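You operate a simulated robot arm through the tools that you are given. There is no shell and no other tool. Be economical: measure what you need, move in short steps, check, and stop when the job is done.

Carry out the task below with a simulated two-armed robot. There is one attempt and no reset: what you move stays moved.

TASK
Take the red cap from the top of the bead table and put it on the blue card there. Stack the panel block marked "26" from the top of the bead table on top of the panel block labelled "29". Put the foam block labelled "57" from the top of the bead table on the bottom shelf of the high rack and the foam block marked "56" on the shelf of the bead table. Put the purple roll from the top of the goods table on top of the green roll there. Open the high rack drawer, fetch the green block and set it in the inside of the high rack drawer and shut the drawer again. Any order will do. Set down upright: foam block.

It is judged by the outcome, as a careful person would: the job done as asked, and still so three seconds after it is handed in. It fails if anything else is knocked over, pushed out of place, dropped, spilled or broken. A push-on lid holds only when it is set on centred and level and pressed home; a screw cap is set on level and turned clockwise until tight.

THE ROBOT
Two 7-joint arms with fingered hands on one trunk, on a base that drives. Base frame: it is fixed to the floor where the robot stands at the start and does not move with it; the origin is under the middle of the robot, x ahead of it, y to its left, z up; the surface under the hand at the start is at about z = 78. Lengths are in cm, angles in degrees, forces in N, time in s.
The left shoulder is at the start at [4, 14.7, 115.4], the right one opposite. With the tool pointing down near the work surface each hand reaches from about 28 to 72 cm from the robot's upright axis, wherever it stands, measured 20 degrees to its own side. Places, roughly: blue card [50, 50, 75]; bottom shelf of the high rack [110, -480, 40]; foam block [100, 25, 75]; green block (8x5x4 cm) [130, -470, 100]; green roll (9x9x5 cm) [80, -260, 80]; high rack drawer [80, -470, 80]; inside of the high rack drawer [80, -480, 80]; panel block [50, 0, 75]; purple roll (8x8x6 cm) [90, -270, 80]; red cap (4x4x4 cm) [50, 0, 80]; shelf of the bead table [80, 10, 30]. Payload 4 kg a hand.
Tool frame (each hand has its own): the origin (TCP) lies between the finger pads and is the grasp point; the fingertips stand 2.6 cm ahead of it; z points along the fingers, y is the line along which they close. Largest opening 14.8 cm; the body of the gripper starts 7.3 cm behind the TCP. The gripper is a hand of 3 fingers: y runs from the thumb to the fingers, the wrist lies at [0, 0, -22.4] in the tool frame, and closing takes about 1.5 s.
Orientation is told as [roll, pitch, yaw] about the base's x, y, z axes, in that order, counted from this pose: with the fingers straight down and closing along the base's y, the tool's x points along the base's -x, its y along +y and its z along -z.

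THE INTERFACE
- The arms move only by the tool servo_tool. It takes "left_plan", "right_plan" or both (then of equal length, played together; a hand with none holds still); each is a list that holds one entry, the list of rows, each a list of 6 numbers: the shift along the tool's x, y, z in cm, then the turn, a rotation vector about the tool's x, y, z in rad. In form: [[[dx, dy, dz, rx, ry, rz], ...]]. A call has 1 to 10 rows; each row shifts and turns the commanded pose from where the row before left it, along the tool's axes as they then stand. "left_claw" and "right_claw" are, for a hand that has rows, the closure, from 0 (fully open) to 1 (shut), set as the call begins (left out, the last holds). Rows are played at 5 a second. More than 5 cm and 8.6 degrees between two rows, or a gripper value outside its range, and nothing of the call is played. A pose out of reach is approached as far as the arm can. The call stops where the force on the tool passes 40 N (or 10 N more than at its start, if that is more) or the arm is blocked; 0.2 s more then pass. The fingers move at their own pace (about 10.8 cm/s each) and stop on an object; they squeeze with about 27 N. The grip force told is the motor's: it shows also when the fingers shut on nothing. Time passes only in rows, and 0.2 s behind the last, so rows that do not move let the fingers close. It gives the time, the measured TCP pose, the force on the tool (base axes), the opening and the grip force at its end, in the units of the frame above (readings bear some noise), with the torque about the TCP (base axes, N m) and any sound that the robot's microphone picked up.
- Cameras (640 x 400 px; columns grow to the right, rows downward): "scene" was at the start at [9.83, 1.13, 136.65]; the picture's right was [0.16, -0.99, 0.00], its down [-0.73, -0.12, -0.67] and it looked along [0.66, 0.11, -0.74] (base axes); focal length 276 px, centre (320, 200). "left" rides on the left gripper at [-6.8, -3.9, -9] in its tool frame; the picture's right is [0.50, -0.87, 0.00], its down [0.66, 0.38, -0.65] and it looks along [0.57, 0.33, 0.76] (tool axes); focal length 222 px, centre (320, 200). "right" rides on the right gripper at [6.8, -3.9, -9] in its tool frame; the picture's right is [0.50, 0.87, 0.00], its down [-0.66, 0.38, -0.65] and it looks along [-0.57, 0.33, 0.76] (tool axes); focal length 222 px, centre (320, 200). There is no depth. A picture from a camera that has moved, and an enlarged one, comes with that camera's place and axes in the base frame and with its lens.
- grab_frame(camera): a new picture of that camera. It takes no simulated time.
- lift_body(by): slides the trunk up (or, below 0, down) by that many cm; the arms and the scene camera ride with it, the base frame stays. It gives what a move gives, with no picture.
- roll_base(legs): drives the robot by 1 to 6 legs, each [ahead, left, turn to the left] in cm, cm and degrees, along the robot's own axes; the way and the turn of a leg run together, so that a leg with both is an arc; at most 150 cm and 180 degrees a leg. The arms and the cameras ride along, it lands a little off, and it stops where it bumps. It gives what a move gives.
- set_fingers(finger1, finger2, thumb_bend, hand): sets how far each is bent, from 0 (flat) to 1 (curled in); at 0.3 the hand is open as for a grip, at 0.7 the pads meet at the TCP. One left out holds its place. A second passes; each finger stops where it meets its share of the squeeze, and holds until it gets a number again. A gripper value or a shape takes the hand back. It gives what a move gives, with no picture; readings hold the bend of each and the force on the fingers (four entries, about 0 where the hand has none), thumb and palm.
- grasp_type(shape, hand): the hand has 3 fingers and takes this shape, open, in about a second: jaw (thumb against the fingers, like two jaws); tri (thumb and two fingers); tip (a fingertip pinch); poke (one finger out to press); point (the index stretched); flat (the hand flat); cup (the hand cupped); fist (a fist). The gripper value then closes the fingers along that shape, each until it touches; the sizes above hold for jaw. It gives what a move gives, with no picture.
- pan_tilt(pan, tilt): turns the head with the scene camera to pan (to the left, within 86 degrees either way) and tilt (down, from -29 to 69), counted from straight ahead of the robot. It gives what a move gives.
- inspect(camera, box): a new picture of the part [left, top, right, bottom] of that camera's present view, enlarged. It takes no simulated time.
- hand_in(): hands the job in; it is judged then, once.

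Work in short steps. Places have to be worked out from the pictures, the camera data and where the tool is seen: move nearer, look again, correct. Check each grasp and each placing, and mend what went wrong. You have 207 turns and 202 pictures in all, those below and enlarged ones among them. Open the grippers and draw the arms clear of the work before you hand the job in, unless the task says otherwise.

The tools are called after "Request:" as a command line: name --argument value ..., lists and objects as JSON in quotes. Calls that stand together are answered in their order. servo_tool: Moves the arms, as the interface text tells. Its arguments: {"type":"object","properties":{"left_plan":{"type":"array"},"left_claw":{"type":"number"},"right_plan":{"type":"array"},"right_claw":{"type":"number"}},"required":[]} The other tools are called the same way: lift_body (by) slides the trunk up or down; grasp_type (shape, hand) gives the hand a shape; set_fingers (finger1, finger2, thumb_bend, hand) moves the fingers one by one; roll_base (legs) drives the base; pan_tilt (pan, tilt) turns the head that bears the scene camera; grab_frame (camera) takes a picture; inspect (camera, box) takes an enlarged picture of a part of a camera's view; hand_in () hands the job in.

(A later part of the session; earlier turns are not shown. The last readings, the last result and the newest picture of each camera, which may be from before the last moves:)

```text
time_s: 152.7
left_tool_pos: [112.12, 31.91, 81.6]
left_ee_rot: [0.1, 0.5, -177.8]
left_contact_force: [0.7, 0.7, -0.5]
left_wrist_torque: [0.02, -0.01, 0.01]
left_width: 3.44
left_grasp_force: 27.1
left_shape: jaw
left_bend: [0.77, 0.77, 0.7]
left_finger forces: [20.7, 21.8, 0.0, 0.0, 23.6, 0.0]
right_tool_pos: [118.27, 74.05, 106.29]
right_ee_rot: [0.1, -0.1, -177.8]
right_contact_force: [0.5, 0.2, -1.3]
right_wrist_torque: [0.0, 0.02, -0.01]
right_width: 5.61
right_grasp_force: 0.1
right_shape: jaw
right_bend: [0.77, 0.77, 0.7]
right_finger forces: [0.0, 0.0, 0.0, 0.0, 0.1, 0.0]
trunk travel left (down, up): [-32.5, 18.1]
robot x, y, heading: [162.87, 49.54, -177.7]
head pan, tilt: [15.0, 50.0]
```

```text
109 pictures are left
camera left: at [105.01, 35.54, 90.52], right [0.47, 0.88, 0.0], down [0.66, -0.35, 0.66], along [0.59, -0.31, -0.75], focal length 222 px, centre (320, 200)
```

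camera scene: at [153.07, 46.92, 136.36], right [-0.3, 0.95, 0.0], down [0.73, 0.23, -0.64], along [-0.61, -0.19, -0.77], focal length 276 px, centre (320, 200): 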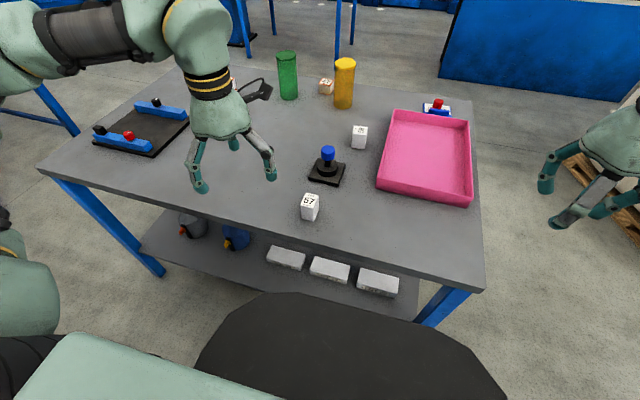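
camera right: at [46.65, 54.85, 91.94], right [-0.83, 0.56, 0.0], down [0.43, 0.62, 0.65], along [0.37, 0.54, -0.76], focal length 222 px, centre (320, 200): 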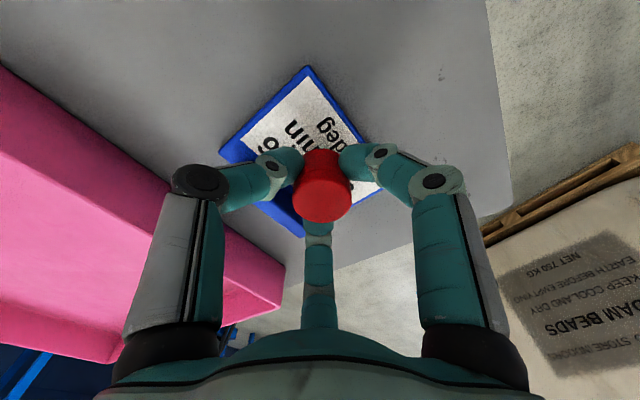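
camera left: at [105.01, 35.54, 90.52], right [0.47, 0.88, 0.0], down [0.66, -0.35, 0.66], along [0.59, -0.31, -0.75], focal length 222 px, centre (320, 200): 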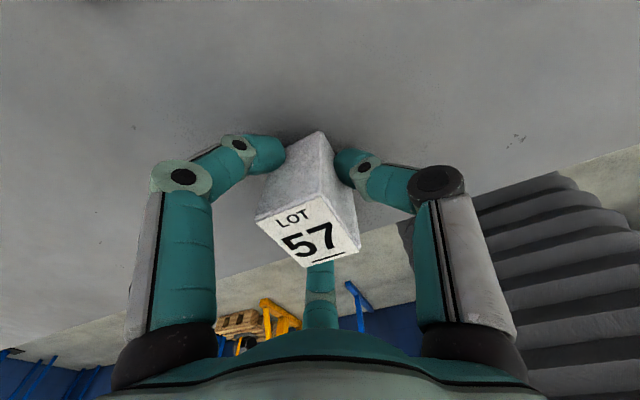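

Firm and upright. Lifting, backing off, and driving toward −y; then looking ahead.

Request:
servo_tool --left_plan '[[[0, 0, -2, 0, 0, 0], [0, 0, -4, 0, 0, 0], [0, 0, -4.5, 0, 0, 0], [0, 0, -4.5, 0, 0, 0], [0, 0, -4.5, 0, 0, 0], [1, 0, -4, 0, 0, 0], [3, 0, 0, 0, 0, 0], [3, 0, 0, 0, 0, 0]]]'

Request:
roll_base --legs '[[-14, 0, 0], [0, 130, 0]]'

Request:
pan_tilt --pan 80 --tilt 18

Request:
grab_frame --camera "scene"

Request:
pan_tilt --pan 35 --tilt 18

Request:
grab_frame --camera "scene"

```text
time_s: 154.5
left_tool_pos: [118.82, 32.09, 105.12]
left_ee_rot: [0.1, 0.6, -177.8]
left_contact_force: [-0.2, -1.0, 0.4]
left_wrist_torque: [-0.02, 0.01, 0.04]
left_width: 3.45
left_grasp_force: 26.9
left_shape: jaw
left_bend: [0.77, 0.77, 0.7]
left_finger forces: [20.8, 21.9, 0.0, 0.0, 23.3, 0.1]
right_tool_pos: [118.53, 74.06, 106.31]
right_ee_rot: [0.0, -0.1, -177.8]
right_contact_force: [-0.2, -0.7, -0.4]
right_wrist_torque: [-0.01, 0.03, 0.01]
right_width: 5.6
right_grasp_force: 0.0
right_shape: jaw
right_bend: [0.77, 0.77, 0.7]
right_finger forces: [0.1, 0.0, 0.1, 0.1, 0.1, 0.0]
trunk travel left (down, up): [-32.5, 18.1]
robot x, y, heading: [162.6, 49.13, -177.8]
head pan, tilt: [15.0, 50.0]
```

```text
time_s: 161.9
left_tool_pos: [137.18, -95.66, 105.03]
left_ee_rot: [0.1, 0.6, -178.4]
left_contact_force: [0.0, -0.3, -0.3]
left_wrist_torque: [0.01, 0.03, -0.02]
left_width: 3.41
left_grasp_force: 27.1
left_shape: jaw
left_bend: [0.77, 0.77, 0.7]
left_finger forces: [20.8, 21.8, 0.0, 0.0, 23.3, 0.1]
right_tool_pos: [137.28, -53.62, 106.28]
right_ee_rot: [0.1, 0.0, -178.4]
right_contact_force: [0.0, 0.1, 0.0]
right_wrist_torque: [0.01, -0.01, 0.01]
right_width: 5.61
right_grasp_force: 0.0
right_shape: jaw
right_bend: [0.77, 0.77, 0.7]
right_finger forces: [0.1, 0.1, 0.0, 0.0, 0.1, 0.0]
trunk travel left (down, up): [-32.5, 18.1]
robot x, y, heading: [180.83, -79.18, -178.1]
head pan, tilt: [15.0, 50.0]
```

```text
time_s: 163.2
left_tool_pos: [137.11, -95.65, 105.1]
left_ee_rot: [0.1, 0.5, -178.5]
left_contact_force: [-0.2, -1.0, -0.8]
left_wrist_torque: [0.0, 0.03, 0.02]
left_width: 3.4
left_grasp_force: 27.3
left_shape: jaw
left_bend: [0.77, 0.77, 0.7]
left_finger forces: [20.8, 21.8, 0.0, 0.0, 23.3, 0.0]
right_tool_pos: [137.16, -53.5, 106.17]
right_ee_rot: [0.1, 0.1, -178.4]
right_contact_force: [0.2, -0.5, 0.5]
right_wrist_torque: [-0.02, -0.02, -0.01]
right_width: 5.6
right_grasp_force: 0.1
right_shape: jaw
right_bend: [0.77, 0.77, 0.7]
right_finger forces: [0.0, 0.0, 0.1, 0.0, 0.0, 0.0]
trunk travel left (down, up): [-32.5, 18.1]
robot x, y, heading: [181.19, -78.68, -178.3]
head pan, tilt: [80.0, 18.0]
```

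```text
108 pictures are left
camera scene: at [177.75, -88.14, 141.24], right [-0.99, 0.15, 0.0], down [0.05, 0.31, -0.95], along [-0.14, -0.94, -0.31], focal length 276 px, centre (320, 200)
```

scene: 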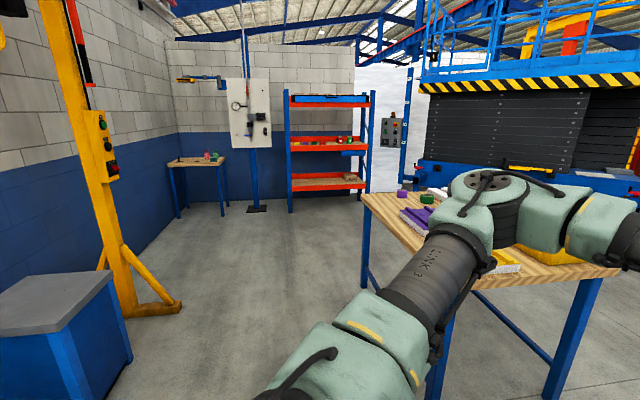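

```text
time_s: 164.4
left_tool_pos: [137.12, -95.58, 105.01]
left_ee_rot: [0.1, 0.5, -178.4]
left_contact_force: [-0.3, -0.7, -0.7]
left_wrist_torque: [-0.02, 0.02, 0.0]
left_width: 3.42
left_grasp_force: 26.7
left_shape: jaw
left_bend: [0.77, 0.77, 0.7]
left_finger forces: [20.8, 21.9, 0.0, 0.0, 23.4, 0.1]
right_tool_pos: [137.17, -53.64, 106.11]
right_ee_rot: [0.1, 0.0, -178.3]
right_contact_force: [0.4, 0.3, 0.3]
right_wrist_torque: [0.01, -0.01, -0.02]
right_width: 5.59
right_grasp_force: 0.0
right_shape: jaw
right_bend: [0.77, 0.77, 0.7]
right_finger forces: [0.1, 0.0, 0.0, 0.1, 0.0, 0.1]
trunk travel left (down, up): [-32.5, 18.1]
robot x, y, heading: [181.4, -78.75, -178.2]
head pan, tilt: [35.0, 18.0]
```

```text
107 pictures are left
camera scene: at [171.63, -84.49, 141.24], right [-0.6, 0.8, 0.0], down [0.25, 0.18, -0.95], along [-0.76, -0.57, -0.31], focal length 276 px, centre (320, 200)
```

scene: 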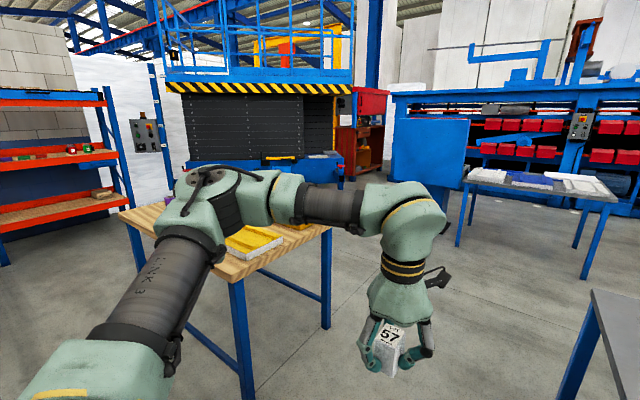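

The rack faces +y at y≈-480 and the wooden table is the goods table. Zooming in for details.

Request:
pan_tilt --pan 80 --tilt 18

Request:
inspect --camera "scene" --box '[270, 80, 390, 220]'

Request:
inspect --camera "scene" --box '[350, 170, 630, 300]'

```text
time_s: 165.5
left_tool_pos: [137.07, -95.68, 105.06]
left_ee_rot: [0.2, 0.6, -178.5]
left_contact_force: [-0.1, 0.3, 0.1]
left_wrist_torque: [0.01, -0.03, 0.0]
left_width: 3.42
left_grasp_force: 27.6
left_shape: jaw
left_bend: [0.77, 0.77, 0.7]
left_finger forces: [20.7, 21.8, 0.0, 0.0, 23.3, 0.0]
right_tool_pos: [137.24, -53.58, 106.26]
right_ee_rot: [0.1, 0.0, -178.4]
right_contact_force: [0.1, -0.2, 0.7]
right_wrist_torque: [-0.03, -0.01, 0.02]
right_width: 5.58
right_grasp_force: 0.1
right_shape: jaw
right_bend: [0.77, 0.77, 0.7]
right_finger forces: [0.0, 0.1, 0.0, 0.0, 0.0, 0.0]
trunk travel left (down, up): [-32.5, 18.1]
robot x, y, heading: [181.12, -78.77, -178.3]
head pan, tilt: [80.0, 18.0]
```

```text
2.86 times, centred on (330, 150) of scene
camera zoom: at [177.75, -88.14, 141.24], right [-0.99, 0.15, 0.0], down [0.05, 0.31, -0.95], along [-0.14, -0.94, -0.31], focal length 788 px, centre (291, 343)
```

zoom: 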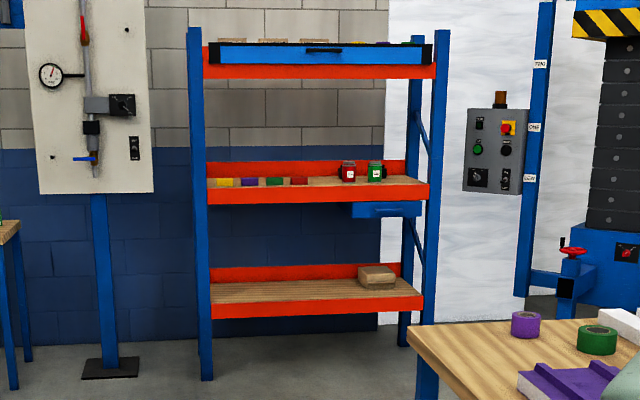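

```text
2.29 times, centred on (490, 235) of scene
camera zoom: at [177.75, -88.14, 141.24], right [-0.99, 0.15, 0.0], down [0.05, 0.31, -0.95], along [-0.14, -0.94, -0.31], focal length 630 px, centre (-69, 120)
```

zoom: 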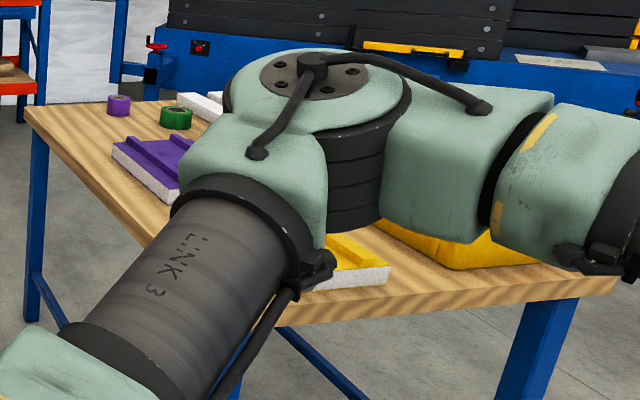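

Rack spans x≈43–167 at y≈-470; the goods table is x≈42–117, y≈-282..-166 with both rolls near its −y end. Driving down to the rack: left 150+110, then turn to face −y.

Request:
roll_base --legs '[[0, 150, 0], [0, 112, 0], [0, 0, 88]]'

Request:
pan_tilt --pan -30 --tilt 25

Request:
grab_frame --camera "scene"

```text
time_s: 181.9
left_tool_pos: [212.79, -382.23, 105.1]
left_ee_rot: [0.0, 0.7, -88.6]
left_contact_force: [0.1, 0.3, -0.5]
left_wrist_torque: [0.01, 0.02, 0.0]
left_width: 3.41
left_grasp_force: 27.3
left_shape: jaw
left_bend: [0.77, 0.77, 0.7]
left_finger forces: [20.8, 21.5, 0.0, 0.0, 23.2, 0.0]
right_tool_pos: [170.71, -381.99, 106.25]
right_ee_rot: [0.1, 0.1, -88.4]
right_contact_force: [-0.7, 0.8, -0.6]
right_wrist_torque: [0.0, -0.04, -0.03]
right_width: 5.61
right_grasp_force: 0.0
right_shape: jaw
right_bend: [0.77, 0.77, 0.7]
right_finger forces: [0.1, 0.0, 0.0, 0.0, 0.0, 0.0]
trunk travel left (down, up): [-32.5, 18.1]
robot x, y, heading: [195.78, -338.23, -88.2]
head pan, tilt: [80.0, 18.0]
```

```text
time_s: 183.8
left_tool_pos: [212.79, -382.14, 105.11]
left_ee_rot: [0.2, 0.6, -88.5]
left_contact_force: [0.1, 0.5, -0.4]
left_wrist_torque: [-0.01, -0.01, 0.01]
left_width: 3.39
left_grasp_force: 27.2
left_shape: jaw
left_bend: [0.77, 0.77, 0.7]
left_finger forces: [20.8, 21.5, 0.1, 0.1, 23.1, 0.0]
right_tool_pos: [170.72, -382.03, 106.19]
right_ee_rot: [0.1, 0.0, -88.5]
right_contact_force: [-0.2, -1.0, -0.9]
right_wrist_torque: [-0.02, -0.02, -0.01]
right_width: 5.6
right_grasp_force: 0.0
right_shape: jaw
right_bend: [0.77, 0.77, 0.7]
right_finger forces: [0.0, 0.0, 0.0, 0.1, 0.1, 0.0]
trunk travel left (down, up): [-32.5, 18.1]
robot x, y, heading: [195.89, -338.01, -88.1]
head pan, tilt: [-30.0, 25.0]
```

```text
104 pictures are left
camera scene: at [191.56, -348.4, 140.1], right [-0.88, 0.47, 0.0], down [0.2, 0.37, -0.91], along [-0.43, -0.8, -0.42], focal length 276 px, centre (320, 200)
```

scene: 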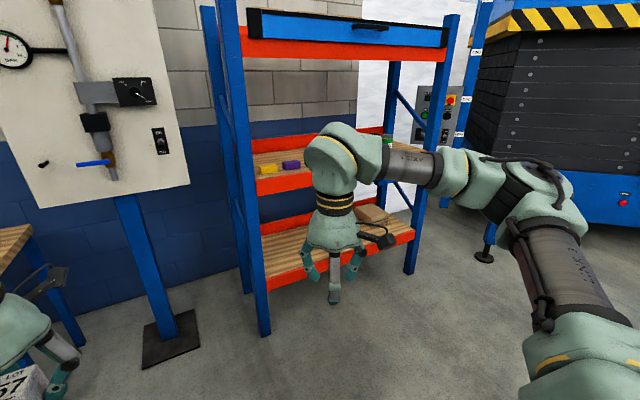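

Front posts at y≈-464; bottom shelf top ~z 43–45. Moving right 97 cm to x≈99 and looking straight on.

Request:
roll_base --legs '[[0, -97, -2]]'

Request:
pan_tilt --pan 0 --tilt 28

Request:
grab_frame --camera "scene"

```text
time_s: 188.6
left_tool_pos: [118.02, -383.92, 105.15]
left_ee_rot: [0.0, 0.6, -90.5]
left_contact_force: [0.7, -0.6, -0.6]
left_wrist_torque: [-0.03, 0.02, 0.01]
left_width: 3.38
left_grasp_force: 27.7
left_shape: jaw
left_bend: [0.77, 0.77, 0.7]
left_finger forces: [20.8, 21.4, 0.0, 0.1, 23.2, 0.0]
right_tool_pos: [76.11, -382.28, 106.12]
right_ee_rot: [-0.1, 0.1, -90.3]
right_contact_force: [0.5, -0.1, 0.2]
right_wrist_torque: [-0.02, -0.01, 0.02]
right_width: 5.6
right_grasp_force: 0.0
right_shape: jaw
right_bend: [0.77, 0.77, 0.7]
right_finger forces: [0.0, 0.0, 0.0, 0.0, 0.0, 0.0]
trunk travel left (down, up): [-32.5, 18.1]
robot x, y, heading: [103.04, -339.33, -90.2]
head pan, tilt: [-30.0, 25.0]
```

```text
time_s: 189.6
left_tool_pos: [118.08, -383.89, 105.12]
left_ee_rot: [0.1, 0.6, -90.4]
left_contact_force: [0.3, 0.3, -0.5]
left_wrist_torque: [-0.02, -0.03, -0.02]
left_width: 3.41
left_grasp_force: 27.0
left_shape: jaw
left_bend: [0.77, 0.77, 0.7]
left_finger forces: [20.7, 21.5, 0.1, 0.0, 23.3, 0.0]
right_tool_pos: [75.95, -382.35, 106.24]
right_ee_rot: [0.1, 0.0, -90.4]
right_contact_force: [0.3, -0.2, -0.8]
right_wrist_torque: [-0.01, -0.03, -0.01]
right_width: 5.57
right_grasp_force: 0.1
right_shape: jaw
right_bend: [0.77, 0.77, 0.7]
right_finger forces: [0.0, 0.1, 0.0, 0.1, 0.1, 0.0]
trunk travel left (down, up): [-32.5, 18.1]
robot x, y, heading: [102.77, -339.1, -90.2]
head pan, tilt: [0.0, 28.0]
```

```text
103 pictures are left
camera scene: at [102.56, -350.56, 139.63], right [-1.0, 0.01, 0.0], down [0.0, 0.47, -0.88], along [0.0, -0.88, -0.47], focal length 276 px, centre (320, 200)
```

scene: 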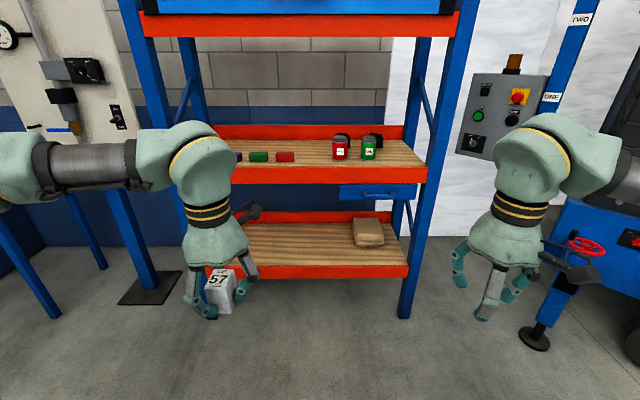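

Bottom shelf: z≈40, y from -464 to -506, free around x≈115. Retracting the right hand, lowering the trunk 30 and the left hand to ~z 55 before approaching.

Request:
servo_tool --right_plan '[[[3, 0, 0, 0, 0, 0], [3, 0, 0, 0, 0, 0], [3, 0, 0, 0, 0, 0], [3, 0, 0, 0, 0, 0]]]'

Request:
lift_body --by -30

Request:
servo_tool --left_plan '[[[0, 0, 4, 0, 0, 0], [0, 0, 4, 0, 0, 0], [0, 0, 4, 0, 0, 0], [0, 0, 4, 0, 0, 0], [0, 0, 4, 0, 0, 0], [0, 0, 3, 0, 0, 0]]]'

Request:
roll_base --legs '[[60, 0, 0]]'

Request:
pan_tilt --pan 10 --tilt 30

Request:
grab_frame --camera "scene"

```text
time_s: 190.6
left_tool_pos: [117.91, -383.81, 105.12]
left_ee_rot: [0.1, 0.4, -90.4]
left_contact_force: [-0.2, 0.6, -0.2]
left_wrist_torque: [-0.01, -0.01, 0.01]
left_width: 3.42
left_grasp_force: 26.7
left_shape: jaw
left_bend: [0.77, 0.77, 0.7]
left_finger forces: [20.8, 21.6, 0.1, 0.0, 23.2, 0.1]
right_tool_pos: [76.13, -370.21, 106.37]
right_ee_rot: [0.1, -0.2, -90.4]
right_contact_force: [0.1, -0.8, 0.9]
right_wrist_torque: [-0.04, 0.01, 0.01]
right_width: 5.62
right_grasp_force: 0.1
right_shape: jaw
right_bend: [0.77, 0.77, 0.7]
right_finger forces: [0.0, 0.0, 0.0, 0.0, 0.1, 0.0]
trunk travel left (down, up): [-32.5, 18.1]
robot x, y, heading: [102.79, -339.54, -90.4]
head pan, tilt: [0.0, 28.0]
```

```text
time_s: 193.6
left_tool_pos: [118.12, -383.89, 75.04]
left_ee_rot: [0.1, 0.4, -90.4]
left_contact_force: [0.4, -0.5, -0.8]
left_wrist_torque: [-0.02, -0.01, -0.03]
left_width: 3.4
left_grasp_force: 26.8
left_shape: jaw
left_bend: [0.77, 0.77, 0.7]
left_finger forces: [20.7, 21.5, 0.1, 0.0, 23.2, 0.1]
right_tool_pos: [76.2, -370.21, 76.38]
right_ee_rot: [0.1, -0.1, -90.4]
right_contact_force: [0.0, 0.1, 0.1]
right_wrist_torque: [0.03, 0.04, 0.01]
right_width: 5.61
right_grasp_force: 0.0
right_shape: jaw
right_bend: [0.77, 0.77, 0.7]
right_finger forces: [0.1, 0.1, 0.0, 0.0, 0.0, 0.0]
trunk travel left (down, up): [-2.5, 48.1]
robot x, y, heading: [102.57, -339.38, -90.4]
head pan, tilt: [0.0, 28.0]
```

```text
time_s: 195.0
left_tool_pos: [118.13, -383.66, 51.95]
left_ee_rot: [0.2, 0.5, -90.3]
left_contact_force: [-0.4, 0.3, 0.0]
left_wrist_torque: [-0.02, 0.01, 0.02]
left_width: 3.37
left_grasp_force: 27.1
left_shape: jaw
left_bend: [0.77, 0.77, 0.7]
left_finger forces: [20.8, 21.5, 0.0, 0.0, 22.9, 0.0]
right_tool_pos: [76.22, -370.31, 76.21]
right_ee_rot: [0.1, 0.0, -90.4]
right_contact_force: [0.7, -0.2, 1.0]
right_wrist_torque: [0.0, 0.01, 0.02]
right_width: 5.6
right_grasp_force: 0.0
right_shape: jaw
right_bend: [0.77, 0.77, 0.7]
right_finger forces: [0.0, 0.1, 0.0, 0.0, 0.0, 0.0]
trunk travel left (down, up): [-2.5, 48.1]
robot x, y, heading: [102.76, -339.31, -90.6]
head pan, tilt: [0.0, 28.0]
```

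```text
time_s: 198.5
left_tool_pos: [118.42, -445.44, 52.06]
left_ee_rot: [0.1, 0.6, -89.9]
left_contact_force: [-0.8, 0.1, 0.3]
left_wrist_torque: [0.01, 0.0, 0.01]
left_width: 3.37
left_grasp_force: 27.0
left_shape: jaw
left_bend: [0.77, 0.77, 0.7]
left_finger forces: [20.8, 21.5, 0.0, 0.0, 23.0, 0.0]
right_tool_pos: [76.37, -432.58, 76.15]
right_ee_rot: [0.1, 0.1, -90.0]
right_contact_force: [-0.1, -0.2, -0.1]
right_wrist_torque: [0.03, -0.02, 0.01]
right_width: 5.63
right_grasp_force: 0.0
right_shape: jaw
right_bend: [0.77, 0.77, 0.7]
right_finger forces: [0.1, 0.0, 0.0, 0.0, 0.1, 0.0]
trunk travel left (down, up): [-2.5, 48.1]
robot x, y, heading: [102.63, -401.33, -90.0]
head pan, tilt: [0.0, 28.0]
```

```text
time_s: 199.2
left_tool_pos: [118.43, -445.4, 52.04]
left_ee_rot: [0.0, 0.6, -89.9]
left_contact_force: [-0.9, 0.4, -0.8]
left_wrist_torque: [0.02, 0.0, 0.03]
left_width: 3.37
left_grasp_force: 26.5
left_shape: jaw
left_bend: [0.77, 0.77, 0.7]
left_finger forces: [20.8, 21.6, 0.0, 0.1, 22.8, 0.0]
right_tool_pos: [76.53, -432.5, 76.3]
right_ee_rot: [0.2, 0.0, -90.0]
right_contact_force: [0.3, -0.1, -0.6]
right_wrist_torque: [0.04, -0.03, -0.02]
right_width: 5.61
right_grasp_force: 0.0
right_shape: jaw
right_bend: [0.77, 0.77, 0.7]
right_finger forces: [0.0, 0.1, 0.0, 0.0, 0.0, 0.0]
trunk travel left (down, up): [-2.5, 48.1]
robot x, y, heading: [102.28, -401.17, -89.8]
head pan, tilt: [10.0, 30.0]
```

```text
102 pictures are left
camera scene: at [104.18, -412.37, 109.33], right [-0.98, -0.18, 0.0], down [-0.09, 0.49, -0.87], along [0.15, -0.85, -0.5], focal length 276 px, centre (320, 200)
```

scene: 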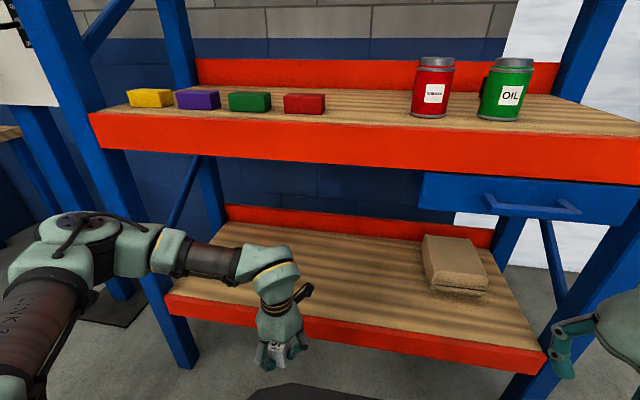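

Geometry confirmed (shelf z≈40). Lowering 4 cm, driving 18 cm ahead and extending the arm 12 cm.

Request:
servo_tool --left_plan '[[[0, 0, 2, 0, 0, 0], [0, 0, 2, 0, 0, 0]]]'

Request:
roll_base --legs '[[18, 0, 0]]'

Request:
servo_tool --left_plan '[[[-3, 0, 0, 0, 0, 0], [-3, 0, 0, 0, 0, 0], [-3, 0, 0, 0, 0, 0], [-3, 0, 0, 0, 0, 0], [0, 0, 0, 0, 0, 0]]]'

Request:
grab_frame --camera "scene"

Request:
grab_frame --camera "left"

```text
time_s: 199.8
left_tool_pos: [118.28, -445.55, 48.02]
left_ee_rot: [0.1, 0.6, -89.8]
left_contact_force: [0.4, 0.0, -1.3]
left_wrist_torque: [0.03, 0.0, 0.01]
left_width: 3.36
left_grasp_force: 27.0
left_shape: jaw
left_bend: [0.77, 0.77, 0.7]
left_finger forces: [20.7, 21.5, 0.0, 0.1, 22.9, 0.0]
right_tool_pos: [76.4, -432.58, 76.23]
right_ee_rot: [0.1, 0.0, -89.9]
right_contact_force: [-0.3, 0.4, -0.3]
right_wrist_torque: [0.01, -0.01, -0.02]
right_width: 5.6
right_grasp_force: 0.0
right_shape: jaw
right_bend: [0.77, 0.77, 0.7]
right_finger forces: [0.2, 0.0, 0.0, 0.0, 0.0, 0.0]
trunk travel left (down, up): [-2.5, 48.1]
robot x, y, heading: [102.67, -401.45, -89.8]
head pan, tilt: [10.0, 30.0]
```

```text
time_s: 201.3
left_tool_pos: [118.69, -463.25, 47.88]
left_ee_rot: [0.1, 0.6, -89.7]
left_contact_force: [-0.5, 0.1, -1.2]
left_wrist_torque: [0.03, -0.01, 0.03]
left_width: 3.37
left_grasp_force: 27.0
left_shape: jaw
left_bend: [0.77, 0.77, 0.7]
left_finger forces: [20.8, 21.5, 0.1, 0.1, 22.8, 0.0]
right_tool_pos: [76.75, -450.51, 76.25]
right_ee_rot: [0.1, 0.1, -89.5]
right_contact_force: [0.5, 0.2, 0.3]
right_wrist_torque: [0.0, 0.02, -0.01]
right_width: 5.57
right_grasp_force: 0.1
right_shape: jaw
right_bend: [0.77, 0.77, 0.7]
right_finger forces: [0.0, 0.0, 0.0, 0.1, 0.0, 0.0]
trunk travel left (down, up): [-2.5, 48.1]
robot x, y, heading: [102.57, -419.22, -89.7]
head pan, tilt: [10.0, 30.0]
```

```text
time_s: 202.5
left_tool_pos: [118.6, -475.22, 47.93]
left_ee_rot: [0.1, 0.7, -89.5]
left_contact_force: [0.3, -0.3, -1.2]
left_wrist_torque: [0.01, 0.02, 0.01]
left_width: 3.37
left_grasp_force: 27.0
left_shape: jaw
left_bend: [0.77, 0.77, 0.7]
left_finger forces: [20.8, 21.5, 0.0, 0.0, 22.7, 0.0]
right_tool_pos: [76.72, -450.42, 76.37]
right_ee_rot: [0.1, -0.1, -89.6]
right_contact_force: [0.7, 0.1, -0.3]
right_wrist_torque: [0.02, 0.03, -0.01]
right_width: 5.61
right_grasp_force: 0.0
right_shape: jaw
right_bend: [0.77, 0.77, 0.7]
right_finger forces: [0.0, 0.1, 0.1, 0.1, 0.0, 0.0]
trunk travel left (down, up): [-2.5, 48.1]
robot x, y, heading: [102.43, -418.84, -89.3]
head pan, tilt: [10.0, 30.0]
```

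```text
101 pictures are left
camera scene: at [104.38, -430.14, 109.33], right [-0.98, -0.18, 0.0], down [-0.09, 0.49, -0.87], along [0.16, -0.85, -0.5], focal length 276 px, centre (320, 200)
```

scene: 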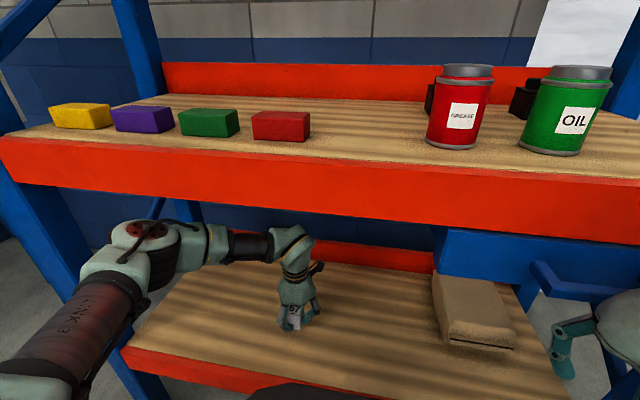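

```text
100 pictures are left
camera left: at [114.66, -482.0, 56.83], right [-0.87, 0.49, 0.0], down [0.37, 0.65, 0.66], along [0.32, 0.58, -0.75], focal length 222 px, centre (320, 200)
```

left: 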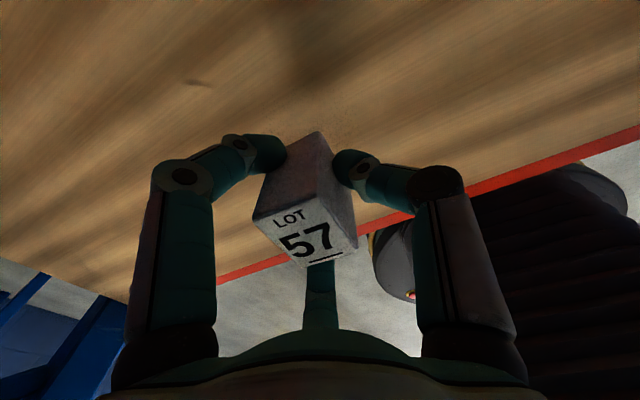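

Over the shelf. Lowering to contact (expected TCP z ≈ 43.6).

Request:
servo_tool --left_plan '[[[0, 0, 0.6, 0, 0, 0], [0, 0, 0.6, 0, 0, 0], [0, 0, 0.6, 0, 0, 0], [0, 0, 0.6, 0, 0, 0], [0, 0, 0.5, 0, 0, 0], [0, 0, 0.4, 0, 0, 0], [0, 0, 0, 0, 0, 0]]]'

Request:
servo_tool --left_plan '[[[0, 0, 0.2, 0, 0, 0], [0, 0, 0.2, 0, 0, 0], [0, 0, 0.2, 0, 0, 0], [0, 0, 0, 0, 0, 0]]]'

```text
time_s: 204.1
left_tool_pos: [118.59, -475.15, 44.59]
left_ee_rot: [0.1, 0.5, -89.6]
left_contact_force: [0.3, -0.3, -0.7]
left_wrist_torque: [-0.03, -0.02, 0.02]
left_width: 3.36
left_grasp_force: 26.7
left_shape: jaw
left_bend: [0.77, 0.77, 0.7]
left_finger forces: [20.7, 21.4, 0.0, 0.0, 22.5, 0.0]
right_tool_pos: [76.68, -450.46, 76.34]
right_ee_rot: [0.1, 0.0, -89.6]
right_contact_force: [0.5, -0.1, -0.4]
right_wrist_torque: [0.01, -0.03, -0.03]
right_width: 5.61
right_grasp_force: 0.0
right_shape: jaw
right_bend: [0.77, 0.77, 0.7]
right_finger forces: [0.0, 0.1, 0.0, 0.1, 0.0, 0.1]
trunk travel left (down, up): [-2.5, 48.1]
robot x, y, heading: [102.67, -419.36, -89.2]
head pan, tilt: [10.0, 30.0]
```

```text
time_s: 205.1
left_tool_pos: [118.62, -475.24, 44.17]
left_ee_rot: [0.1, 0.5, -89.7]
left_contact_force: [0.8, 1.4, -0.9]
left_wrist_torque: [0.02, -0.01, -0.04]
left_width: 3.35
left_grasp_force: 27.2
left_shape: jaw
left_bend: [0.77, 0.77, 0.7]
left_finger forces: [20.7, 21.5, 0.1, 0.0, 22.6, 0.1]
right_tool_pos: [76.63, -450.45, 76.25]
right_ee_rot: [0.1, 0.0, -89.5]
right_contact_force: [-0.7, -0.1, -0.2]
right_wrist_torque: [0.02, 0.0, -0.03]
right_width: 5.61
right_grasp_force: 0.0
right_shape: jaw
right_bend: [0.77, 0.77, 0.7]
right_finger forces: [0.0, 0.0, 0.0, 0.0, 0.0, 0.1]
trunk travel left (down, up): [-2.5, 48.1]
robot x, y, heading: [103.14, -419.04, -89.5]
head pan, tilt: [10.0, 30.0]
```

Request:
servo_tool --left_plan '[[[0, 0, 0.2, 0, 0, 0], [0, 0, 0.2, 0, 0, 0], [0, 0, 0.2, 0, 0, 0], [0, 0, 0, 0, 0, 0]]]'

Request:
servo_tool --left_plan '[[[0, 0, 0.2, 0, 0, 0], [0, 0, 0.2, 0, 0, 0], [0, 0, 0, 0, 0, 0]]]'

```text
time_s: 206.1
left_tool_pos: [118.72, -475.15, 43.47]
left_ee_rot: [0.1, 0.5, -89.6]
left_contact_force: [0.0, 0.7, 4.1]
left_wrist_torque: [0.0, -0.06, -0.03]
left_width: 3.36
left_grasp_force: 27.0
left_shape: jaw
left_bend: [0.77, 0.77, 0.7]
left_finger forces: [21.6, 22.5, 0.0, 0.0, 23.7, 0.0]
right_tool_pos: [76.7, -450.43, 76.32]
right_ee_rot: [0.1, -0.1, -89.6]
right_contact_force: [0.3, 0.2, -1.3]
right_wrist_torque: [0.01, 0.01, 0.0]
right_width: 5.61
right_grasp_force: 0.0
right_shape: jaw
right_bend: [0.77, 0.77, 0.7]
right_finger forces: [0.0, 0.0, 0.0, 0.1, 0.0, 0.0]
trunk travel left (down, up): [-2.5, 48.1]
robot x, y, heading: [102.84, -419.38, -89.4]
head pan, tilt: [10.0, 30.0]
```

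```text
time_s: 206.9
left_tool_pos: [118.75, -475.29, 43.25]
left_ee_rot: [0.0, 0.3, -89.7]
left_contact_force: [-1.4, 0.6, 21.2]
left_wrist_torque: [0.02, -0.1, 0.0]
left_width: 3.42
left_grasp_force: 26.7
left_shape: jaw
left_bend: [0.77, 0.77, 0.71]
left_finger forces: [23.8, 25.2, 0.0, 0.0, 27.5, 0.1]
right_tool_pos: [76.76, -450.28, 76.34]
right_ee_rot: [0.1, -0.2, -89.5]
right_contact_force: [-0.4, 0.1, 0.3]
right_wrist_torque: [0.01, -0.02, 0.0]
right_width: 5.59
right_grasp_force: 0.0
right_shape: jaw
right_bend: [0.77, 0.77, 0.7]
right_finger forces: [0.0, 0.0, 0.1, 0.0, 0.1, 0.0]
trunk travel left (down, up): [-2.5, 48.1]
robot x, y, heading: [102.48, -419.26, -89.2]
head pan, tilt: [10.0, 30.0]
```

Firm contact. Relieving slightly, opening, and checking.

Request:
servo_tool --left_plan '[[[0, 0, -0.3, 0, 0, 0], [0, 0, 0, 0, 0, 0], [0, 0, 0, 0, 0, 0], [0, 0, 0, 0, 0, 0], [0, 0, 0, 0, 0, 0], [0, 0, 0, 0, 0, 0], [0, 0, -2, 0, 0, 0], [0, 0, -3, 0, 0, 0], [0, 0, -3, 0, 0, 0]]]' --left_claw 0.2

Request:
grab_frame --camera "left"

```text
time_s: 208.9
left_tool_pos: [118.69, -475.41, 51.35]
left_ee_rot: [0.1, 0.7, -89.6]
left_contact_force: [-0.5, -0.2, -0.4]
left_wrist_torque: [0.01, -0.02, 0.04]
left_width: 11.82
left_grasp_force: 0.1
left_shape: jaw
left_bend: [0.26, 0.26, 0.48]
left_finger forces: [0.1, 0.1, 0.0, 0.1, 0.1, 0.0]
right_tool_pos: [76.67, -450.51, 76.19]
right_ee_rot: [0.0, -0.1, -89.5]
right_contact_force: [0.2, 0.8, -0.2]
right_wrist_torque: [0.01, -0.02, 0.0]
right_width: 5.6
right_grasp_force: 0.0
right_shape: jaw
right_bend: [0.77, 0.77, 0.7]
right_finger forces: [0.1, 0.0, 0.0, 0.0, 0.0, 0.0]
trunk travel left (down, up): [-2.5, 48.1]
robot x, y, heading: [102.74, -419.0, -89.6]
head pan, tilt: [10.0, 30.0]
```

```text
99 pictures are left
camera left: at [114.75, -482.28, 60.25], right [-0.87, 0.49, 0.0], down [0.37, 0.65, 0.66], along [0.32, 0.58, -0.75], focal length 222 px, centre (320, 200)
```

left: 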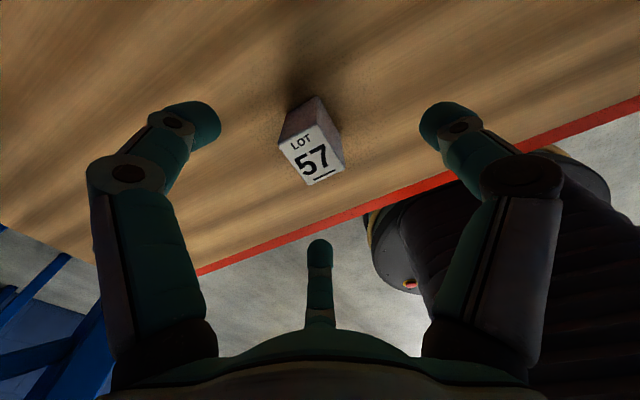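

57 stands on the bottom shelf. Backing away 36 cm, then turning the right hand to point forward horizontally (for the drawer handle).

Request:
roll_base --legs '[[-36, 0, 0]]'

Request:
servo_tool --right_plan '[[[-3.34, 0, 0, 0, -0.149, 0], [-3.34, 0, 0, 0, -0.149, 0], [-3.34, 0, 0, 0, -0.149, 0], [-3.34, 0, 0, 0, -0.149, 0], [-3.34, 0, 0, 0, -0.149, 0], [-3.34, 0, 0, 0, -0.149, 0], [-3.34, 0, 0, 0, -0.149, 0], [-3.34, 0, 0, 0, -0.149, 0], [-3.34, 0, 0, 0, -0.149, 0], [-3.34, 0, 0, 0, -0.149, 0]]]' --right_claw 0.4

Request:
pan_tilt --pan -15 --tilt 25

Request:
grab_frame --camera "scene"

```text
time_s: 211.2
left_tool_pos: [118.46, -439.38, 51.37]
left_ee_rot: [0.1, 0.5, -89.4]
left_contact_force: [0.3, 0.2, 0.4]
left_wrist_torque: [-0.02, -0.01, -0.03]
left_width: 11.81
left_grasp_force: 0.0
left_shape: jaw
left_bend: [0.26, 0.26, 0.48]
left_finger forces: [0.0, 0.0, 0.1, 0.1, 0.0, 0.0]
right_tool_pos: [76.25, -414.44, 76.2]
right_ee_rot: [0.0, -0.2, -89.5]
right_contact_force: [0.0, 0.1, 0.0]
right_wrist_torque: [-0.01, -0.01, 0.0]
right_width: 5.6
right_grasp_force: 0.0
right_shape: jaw
right_bend: [0.77, 0.77, 0.7]
right_finger forces: [0.0, 0.0, 0.0, 0.1, 0.1, 0.1]
trunk travel left (down, up): [-2.5, 48.1]
robot x, y, heading: [102.46, -382.81, -89.2]
head pan, tilt: [10.0, 30.0]
```

```text
time_s: 213.4
left_tool_pos: [118.39, -439.25, 51.49]
left_ee_rot: [0.2, 0.4, -89.6]
left_contact_force: [-0.5, 0.2, -0.6]
left_wrist_torque: [0.01, -0.04, 0.02]
left_width: 11.78
left_grasp_force: 0.0
left_shape: jaw
left_bend: [0.26, 0.26, 0.48]
left_finger forces: [0.0, 0.1, 0.0, 0.1, 0.1, 0.0]
right_tool_pos: [75.48, -437.5, 98.14]
right_ee_rot: [2.7, -81.8, -91.8]
right_contact_force: [-0.2, 0.2, 0.5]
right_wrist_torque: [0.0, -0.02, 0.06]
right_width: 8.86
right_grasp_force: 0.1
right_shape: jaw
right_bend: [0.32, 0.32, 0.7]
right_finger forces: [0.0, 0.0, 0.0, 0.0, 0.1, 0.1]
right hand out of reach, approached as far as the arm can: row 9, 10
trunk travel left (down, up): [-2.5, 48.1]
robot x, y, heading: [102.25, -383.4, -89.3]
head pan, tilt: [10.0, 30.0]
```

```text
time_s: 214.3
left_tool_pos: [118.39, -439.3, 51.23]
left_ee_rot: [0.1, 0.6, -89.5]
left_contact_force: [0.2, 0.1, 0.2]
left_wrist_torque: [-0.03, -0.03, 0.0]
left_width: 11.8
left_grasp_force: 0.0
left_shape: jaw
left_bend: [0.26, 0.26, 0.48]
left_finger forces: [0.0, 0.0, 0.0, 0.0, 0.0, 0.0]
right_tool_pos: [75.72, -437.85, 97.91]
right_ee_rot: [1.8, -81.6, -90.9]
right_contact_force: [0.0, -0.8, -0.7]
right_wrist_torque: [0.02, 0.01, 0.02]
right_width: 8.83
right_grasp_force: 0.0
right_shape: jaw
right_bend: [0.32, 0.32, 0.7]
right_finger forces: [0.1, 0.0, 0.0, 0.0, 0.0, 0.0]
trunk travel left (down, up): [-2.5, 48.1]
robot x, y, heading: [102.32, -383.31, -89.8]
head pan, tilt: [-15.0, 25.0]
```

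```text
98 pictures are left
camera scene: at [100.05, -394.18, 110.13], right [-0.97, 0.25, 0.0], down [0.1, 0.41, -0.91], along [-0.22, -0.88, -0.42], focal length 276 px, centre (320, 200)
```

scene: 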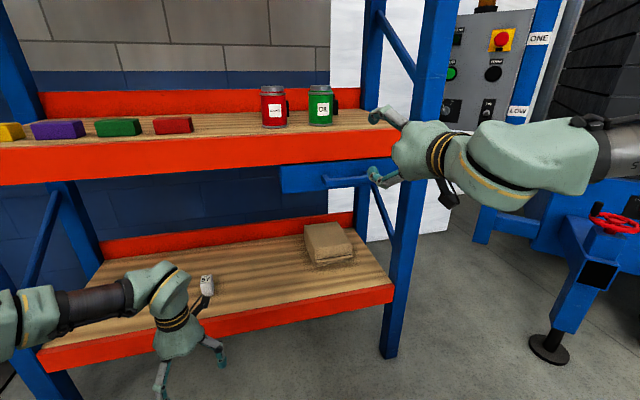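

Hand is nearly horizontal. Now rolling it about its axis so it closes vertically around the bar.

Request:
servo_tool --right_plan '[[[0, 0, 0, 0, 0, 0.149], [0, 0, 0, 0, 0, 0.149], [0, 0, 0, 0, 0, 0.149], [0, 0, 0, 0, 0, 0.149], [0, 0, 0, 0, 0, 0.149], [0, 0, 0, 0, 0, 0.149], [0, 0, 0, 0, 0, 0.149], [0, 0, 0, 0, 0, 0.149], [0, 0, 0, 0, 0, 0.149], [0, 0, 0, 0, 0, 0.149]]]'

Request:
grab_frame --camera "scene"

Request:
grab_frame --camera "right"

```text
time_s: 216.5
left_tool_pos: [118.3, -439.35, 51.34]
left_ee_rot: [0.1, 0.6, -89.5]
left_contact_force: [0.1, -0.2, 0.3]
left_wrist_torque: [-0.02, -0.01, 0.02]
left_width: 11.79
left_grasp_force: 0.0
left_shape: jaw
left_bend: [0.26, 0.26, 0.48]
left_finger forces: [0.0, 0.0, 0.0, 0.1, 0.0, 0.1]
right_tool_pos: [64.85, -436.88, 104.45]
right_ee_rot: [81.2, -4.5, -177.7]
right_contact_force: [0.3, 0.2, -0.5]
right_wrist_torque: [0.02, 0.0, -0.02]
right_width: 8.85
right_grasp_force: 0.2
right_shape: jaw
right_bend: [0.32, 0.32, 0.7]
right_finger forces: [0.0, 0.0, 0.0, 0.0, 0.1, 0.0]
right hand out of reach, approached as far as the arm can: row 4, 5, 6, 7, 8, 9, 10
trunk travel left (down, up): [-2.5, 48.1]
robot x, y, heading: [102.62, -383.16, -89.3]
head pan, tilt: [-15.0, 25.0]
```

```text
97 pictures are left
camera scene: at [100.03, -394.2, 110.13], right [-0.97, 0.25, 0.0], down [0.11, 0.41, -0.91], along [-0.22, -0.88, -0.42], focal length 276 px, centre (320, 200)
```

scene: 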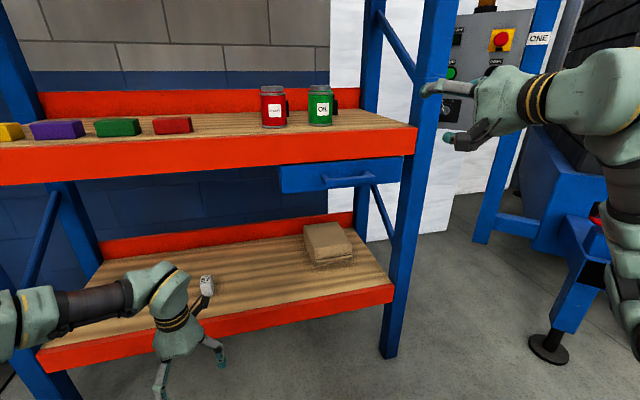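

```text
96 pictures are left
camera right: at [71.08, -426.9, 101.47], right [0.57, -0.11, 0.81], down [-0.64, 0.56, 0.52], along [-0.52, -0.82, 0.25], focal length 222 px, centre (320, 200)
```

right: 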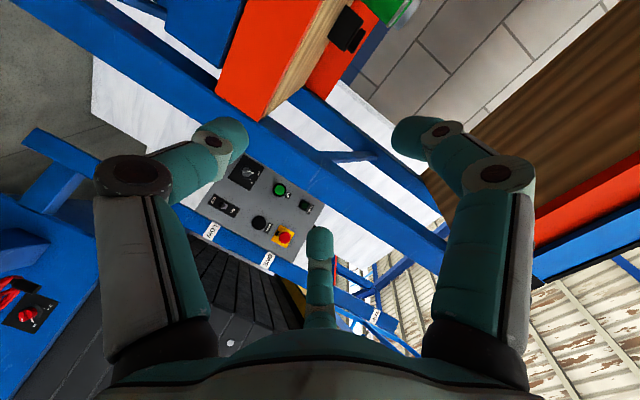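

Orientation is now right: fingers point at the rack, thumb below. Moving toward the handle: target TCP (75, -450, 84).

Request:
servo_tool --right_plan '[[[1.57, -2.49, 2.23, 0, 0, 0], [1.57, -2.49, 2.23, 0, 0, 0], [1.57, -2.49, 2.23, 0, 0, 0], [1.57, -2.49, 2.23, 0, 0, 0], [1.57, -2.49, 2.23, 0, 0, 0], [1.57, -2.49, 2.23, 0, 0, 0], [1.57, -2.49, 2.23, 0, 0, 0]]]'

Request:
grab_frame --camera "scene"

Request:
grab_frame --camera "right"

```text
time_s: 218.1
left_tool_pos: [118.3, -439.45, 51.28]
left_ee_rot: [0.1, 0.6, -89.4]
left_contact_force: [0.1, -0.5, 0.5]
left_wrist_torque: [0.02, -0.03, 0.01]
left_width: 11.81
left_grasp_force: 0.1
left_shape: jaw
left_bend: [0.26, 0.26, 0.48]
left_finger forces: [0.0, 0.1, 0.0, 0.1, 0.0, 0.0]
right_tool_pos: [61.32, -449.87, 86.57]
right_ee_rot: [81.3, -4.4, -177.9]
right_contact_force: [0.7, -0.3, 0.1]
right_wrist_torque: [-0.01, 0.01, 0.02]
right_width: 8.86
right_grasp_force: 0.0
right_shape: jaw
right_bend: [0.32, 0.32, 0.7]
right_finger forces: [0.0, 0.0, 0.1, 0.1, 0.1, 0.0]
right hand out of reach, approached as far as the arm can: row 1, 2, 3, 4, 5, 6, 7
trunk travel left (down, up): [-2.5, 48.1]
robot x, y, heading: [102.7, -383.46, -89.7]
head pan, tilt: [-15.0, 25.0]
```

```text
95 pictures are left
camera scene: at [100.05, -394.24, 110.12], right [-0.97, 0.25, 0.0], down [0.1, 0.41, -0.91], along [-0.22, -0.88, -0.42], focal length 276 px, centre (320, 200)
```

scene: 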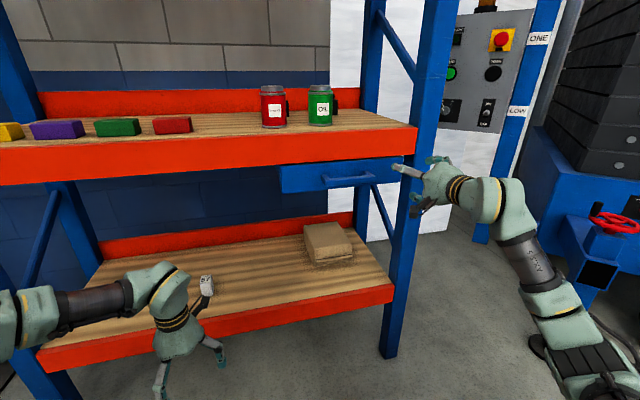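

```text
94 pictures are left
camera right: at [67.6, -440.05, 83.53], right [0.57, -0.11, 0.82], down [-0.64, 0.57, 0.52], along [-0.52, -0.82, 0.25], focal length 222 px, centre (320, 200)
```

right: 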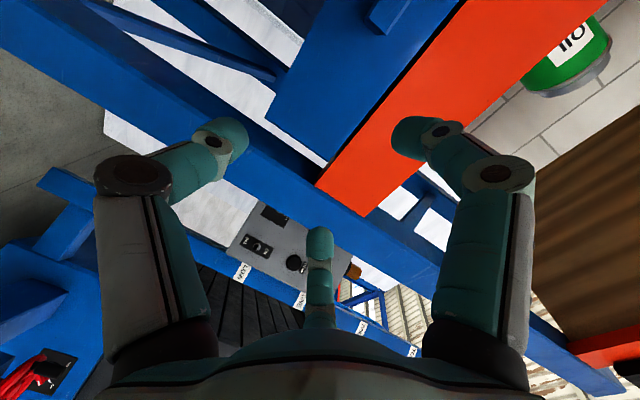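

The arm holds that orientation but not further inboard, so I'll shift the base 14 cm left (+x) instead.

Request:
roll_base --legs '[[0, 14, 0]]'

Request:
grab_frame --camera "right"

Request:
pan_tilt --pan -30 --tilt 22

Request:
inspect --camera "scene" --box '[220, 120, 420, 260]'

```text
time_s: 219.4
left_tool_pos: [132.65, -439.1, 51.29]
left_ee_rot: [0.1, 0.5, -89.2]
left_contact_force: [-0.5, 0.1, 0.2]
left_wrist_torque: [0.01, 0.04, 0.0]
left_width: 11.82
left_grasp_force: 0.1
left_shape: jaw
left_bend: [0.26, 0.26, 0.48]
left_finger forces: [0.0, 0.0, 0.0, 0.1, 0.0, 0.1]
right_tool_pos: [75.63, -449.93, 86.7]
right_ee_rot: [81.6, -4.5, -177.7]
right_contact_force: [0.8, -0.9, -1.3]
right_wrist_torque: [0.02, -0.01, 0.0]
right_width: 8.82
right_grasp_force: 0.0
right_shape: jaw
right_bend: [0.32, 0.32, 0.7]
right_finger forces: [0.0, 0.1, 0.0, 0.0, 0.0, 0.1]
trunk travel left (down, up): [-2.5, 48.1]
robot x, y, heading: [116.23, -383.01, -89.0]
head pan, tilt: [-15.0, 25.0]
```

```text
93 pictures are left
camera right: at [81.91, -439.98, 83.65], right [0.57, -0.11, 0.81], down [-0.64, 0.57, 0.52], along [-0.52, -0.82, 0.25], focal length 222 px, centre (320, 200)
```

right: 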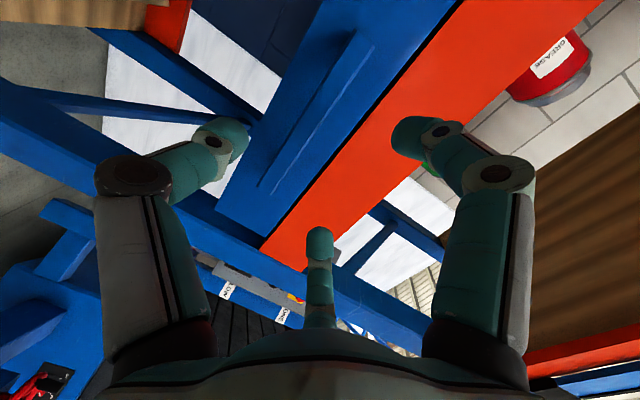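

```text
time_s: 220.2
left_tool_pos: [132.53, -439.15, 51.14]
left_ee_rot: [0.0, 0.5, -89.3]
left_contact_force: [-0.3, -0.2, -0.4]
left_wrist_torque: [-0.01, -0.02, -0.04]
left_width: 11.79
left_grasp_force: 0.1
left_shape: jaw
left_bend: [0.26, 0.26, 0.48]
left_finger forces: [0.0, 0.0, 0.0, 0.1, 0.0, 0.0]
right_tool_pos: [75.57, -449.92, 86.59]
right_ee_rot: [81.5, -4.4, -177.8]
right_contact_force: [0.1, 0.0, -0.4]
right_wrist_torque: [0.0, 0.01, 0.0]
right_width: 8.85
right_grasp_force: 0.1
right_shape: jaw
right_bend: [0.32, 0.32, 0.7]
right_finger forces: [0.1, 0.0, 0.0, 0.0, 0.0, 0.1]
trunk travel left (down, up): [-2.5, 48.1]
robot x, y, heading: [115.78, -382.42, -89.0]
head pan, tilt: [-30.0, 22.0]
```

```text
2.86 times, centred on (320, 190) of scene
camera zoom: at [111.78, -393.2, 110.61], right [-0.87, 0.49, 0.0], down [0.18, 0.33, -0.93], along [-0.45, -0.81, -0.38], focal length 788 px, centre (320, 229)
```

zoom: 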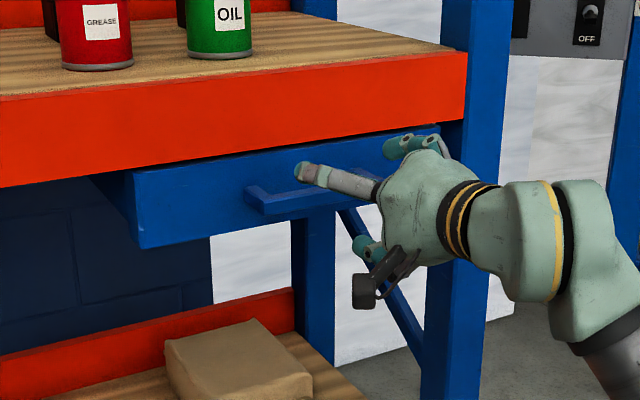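

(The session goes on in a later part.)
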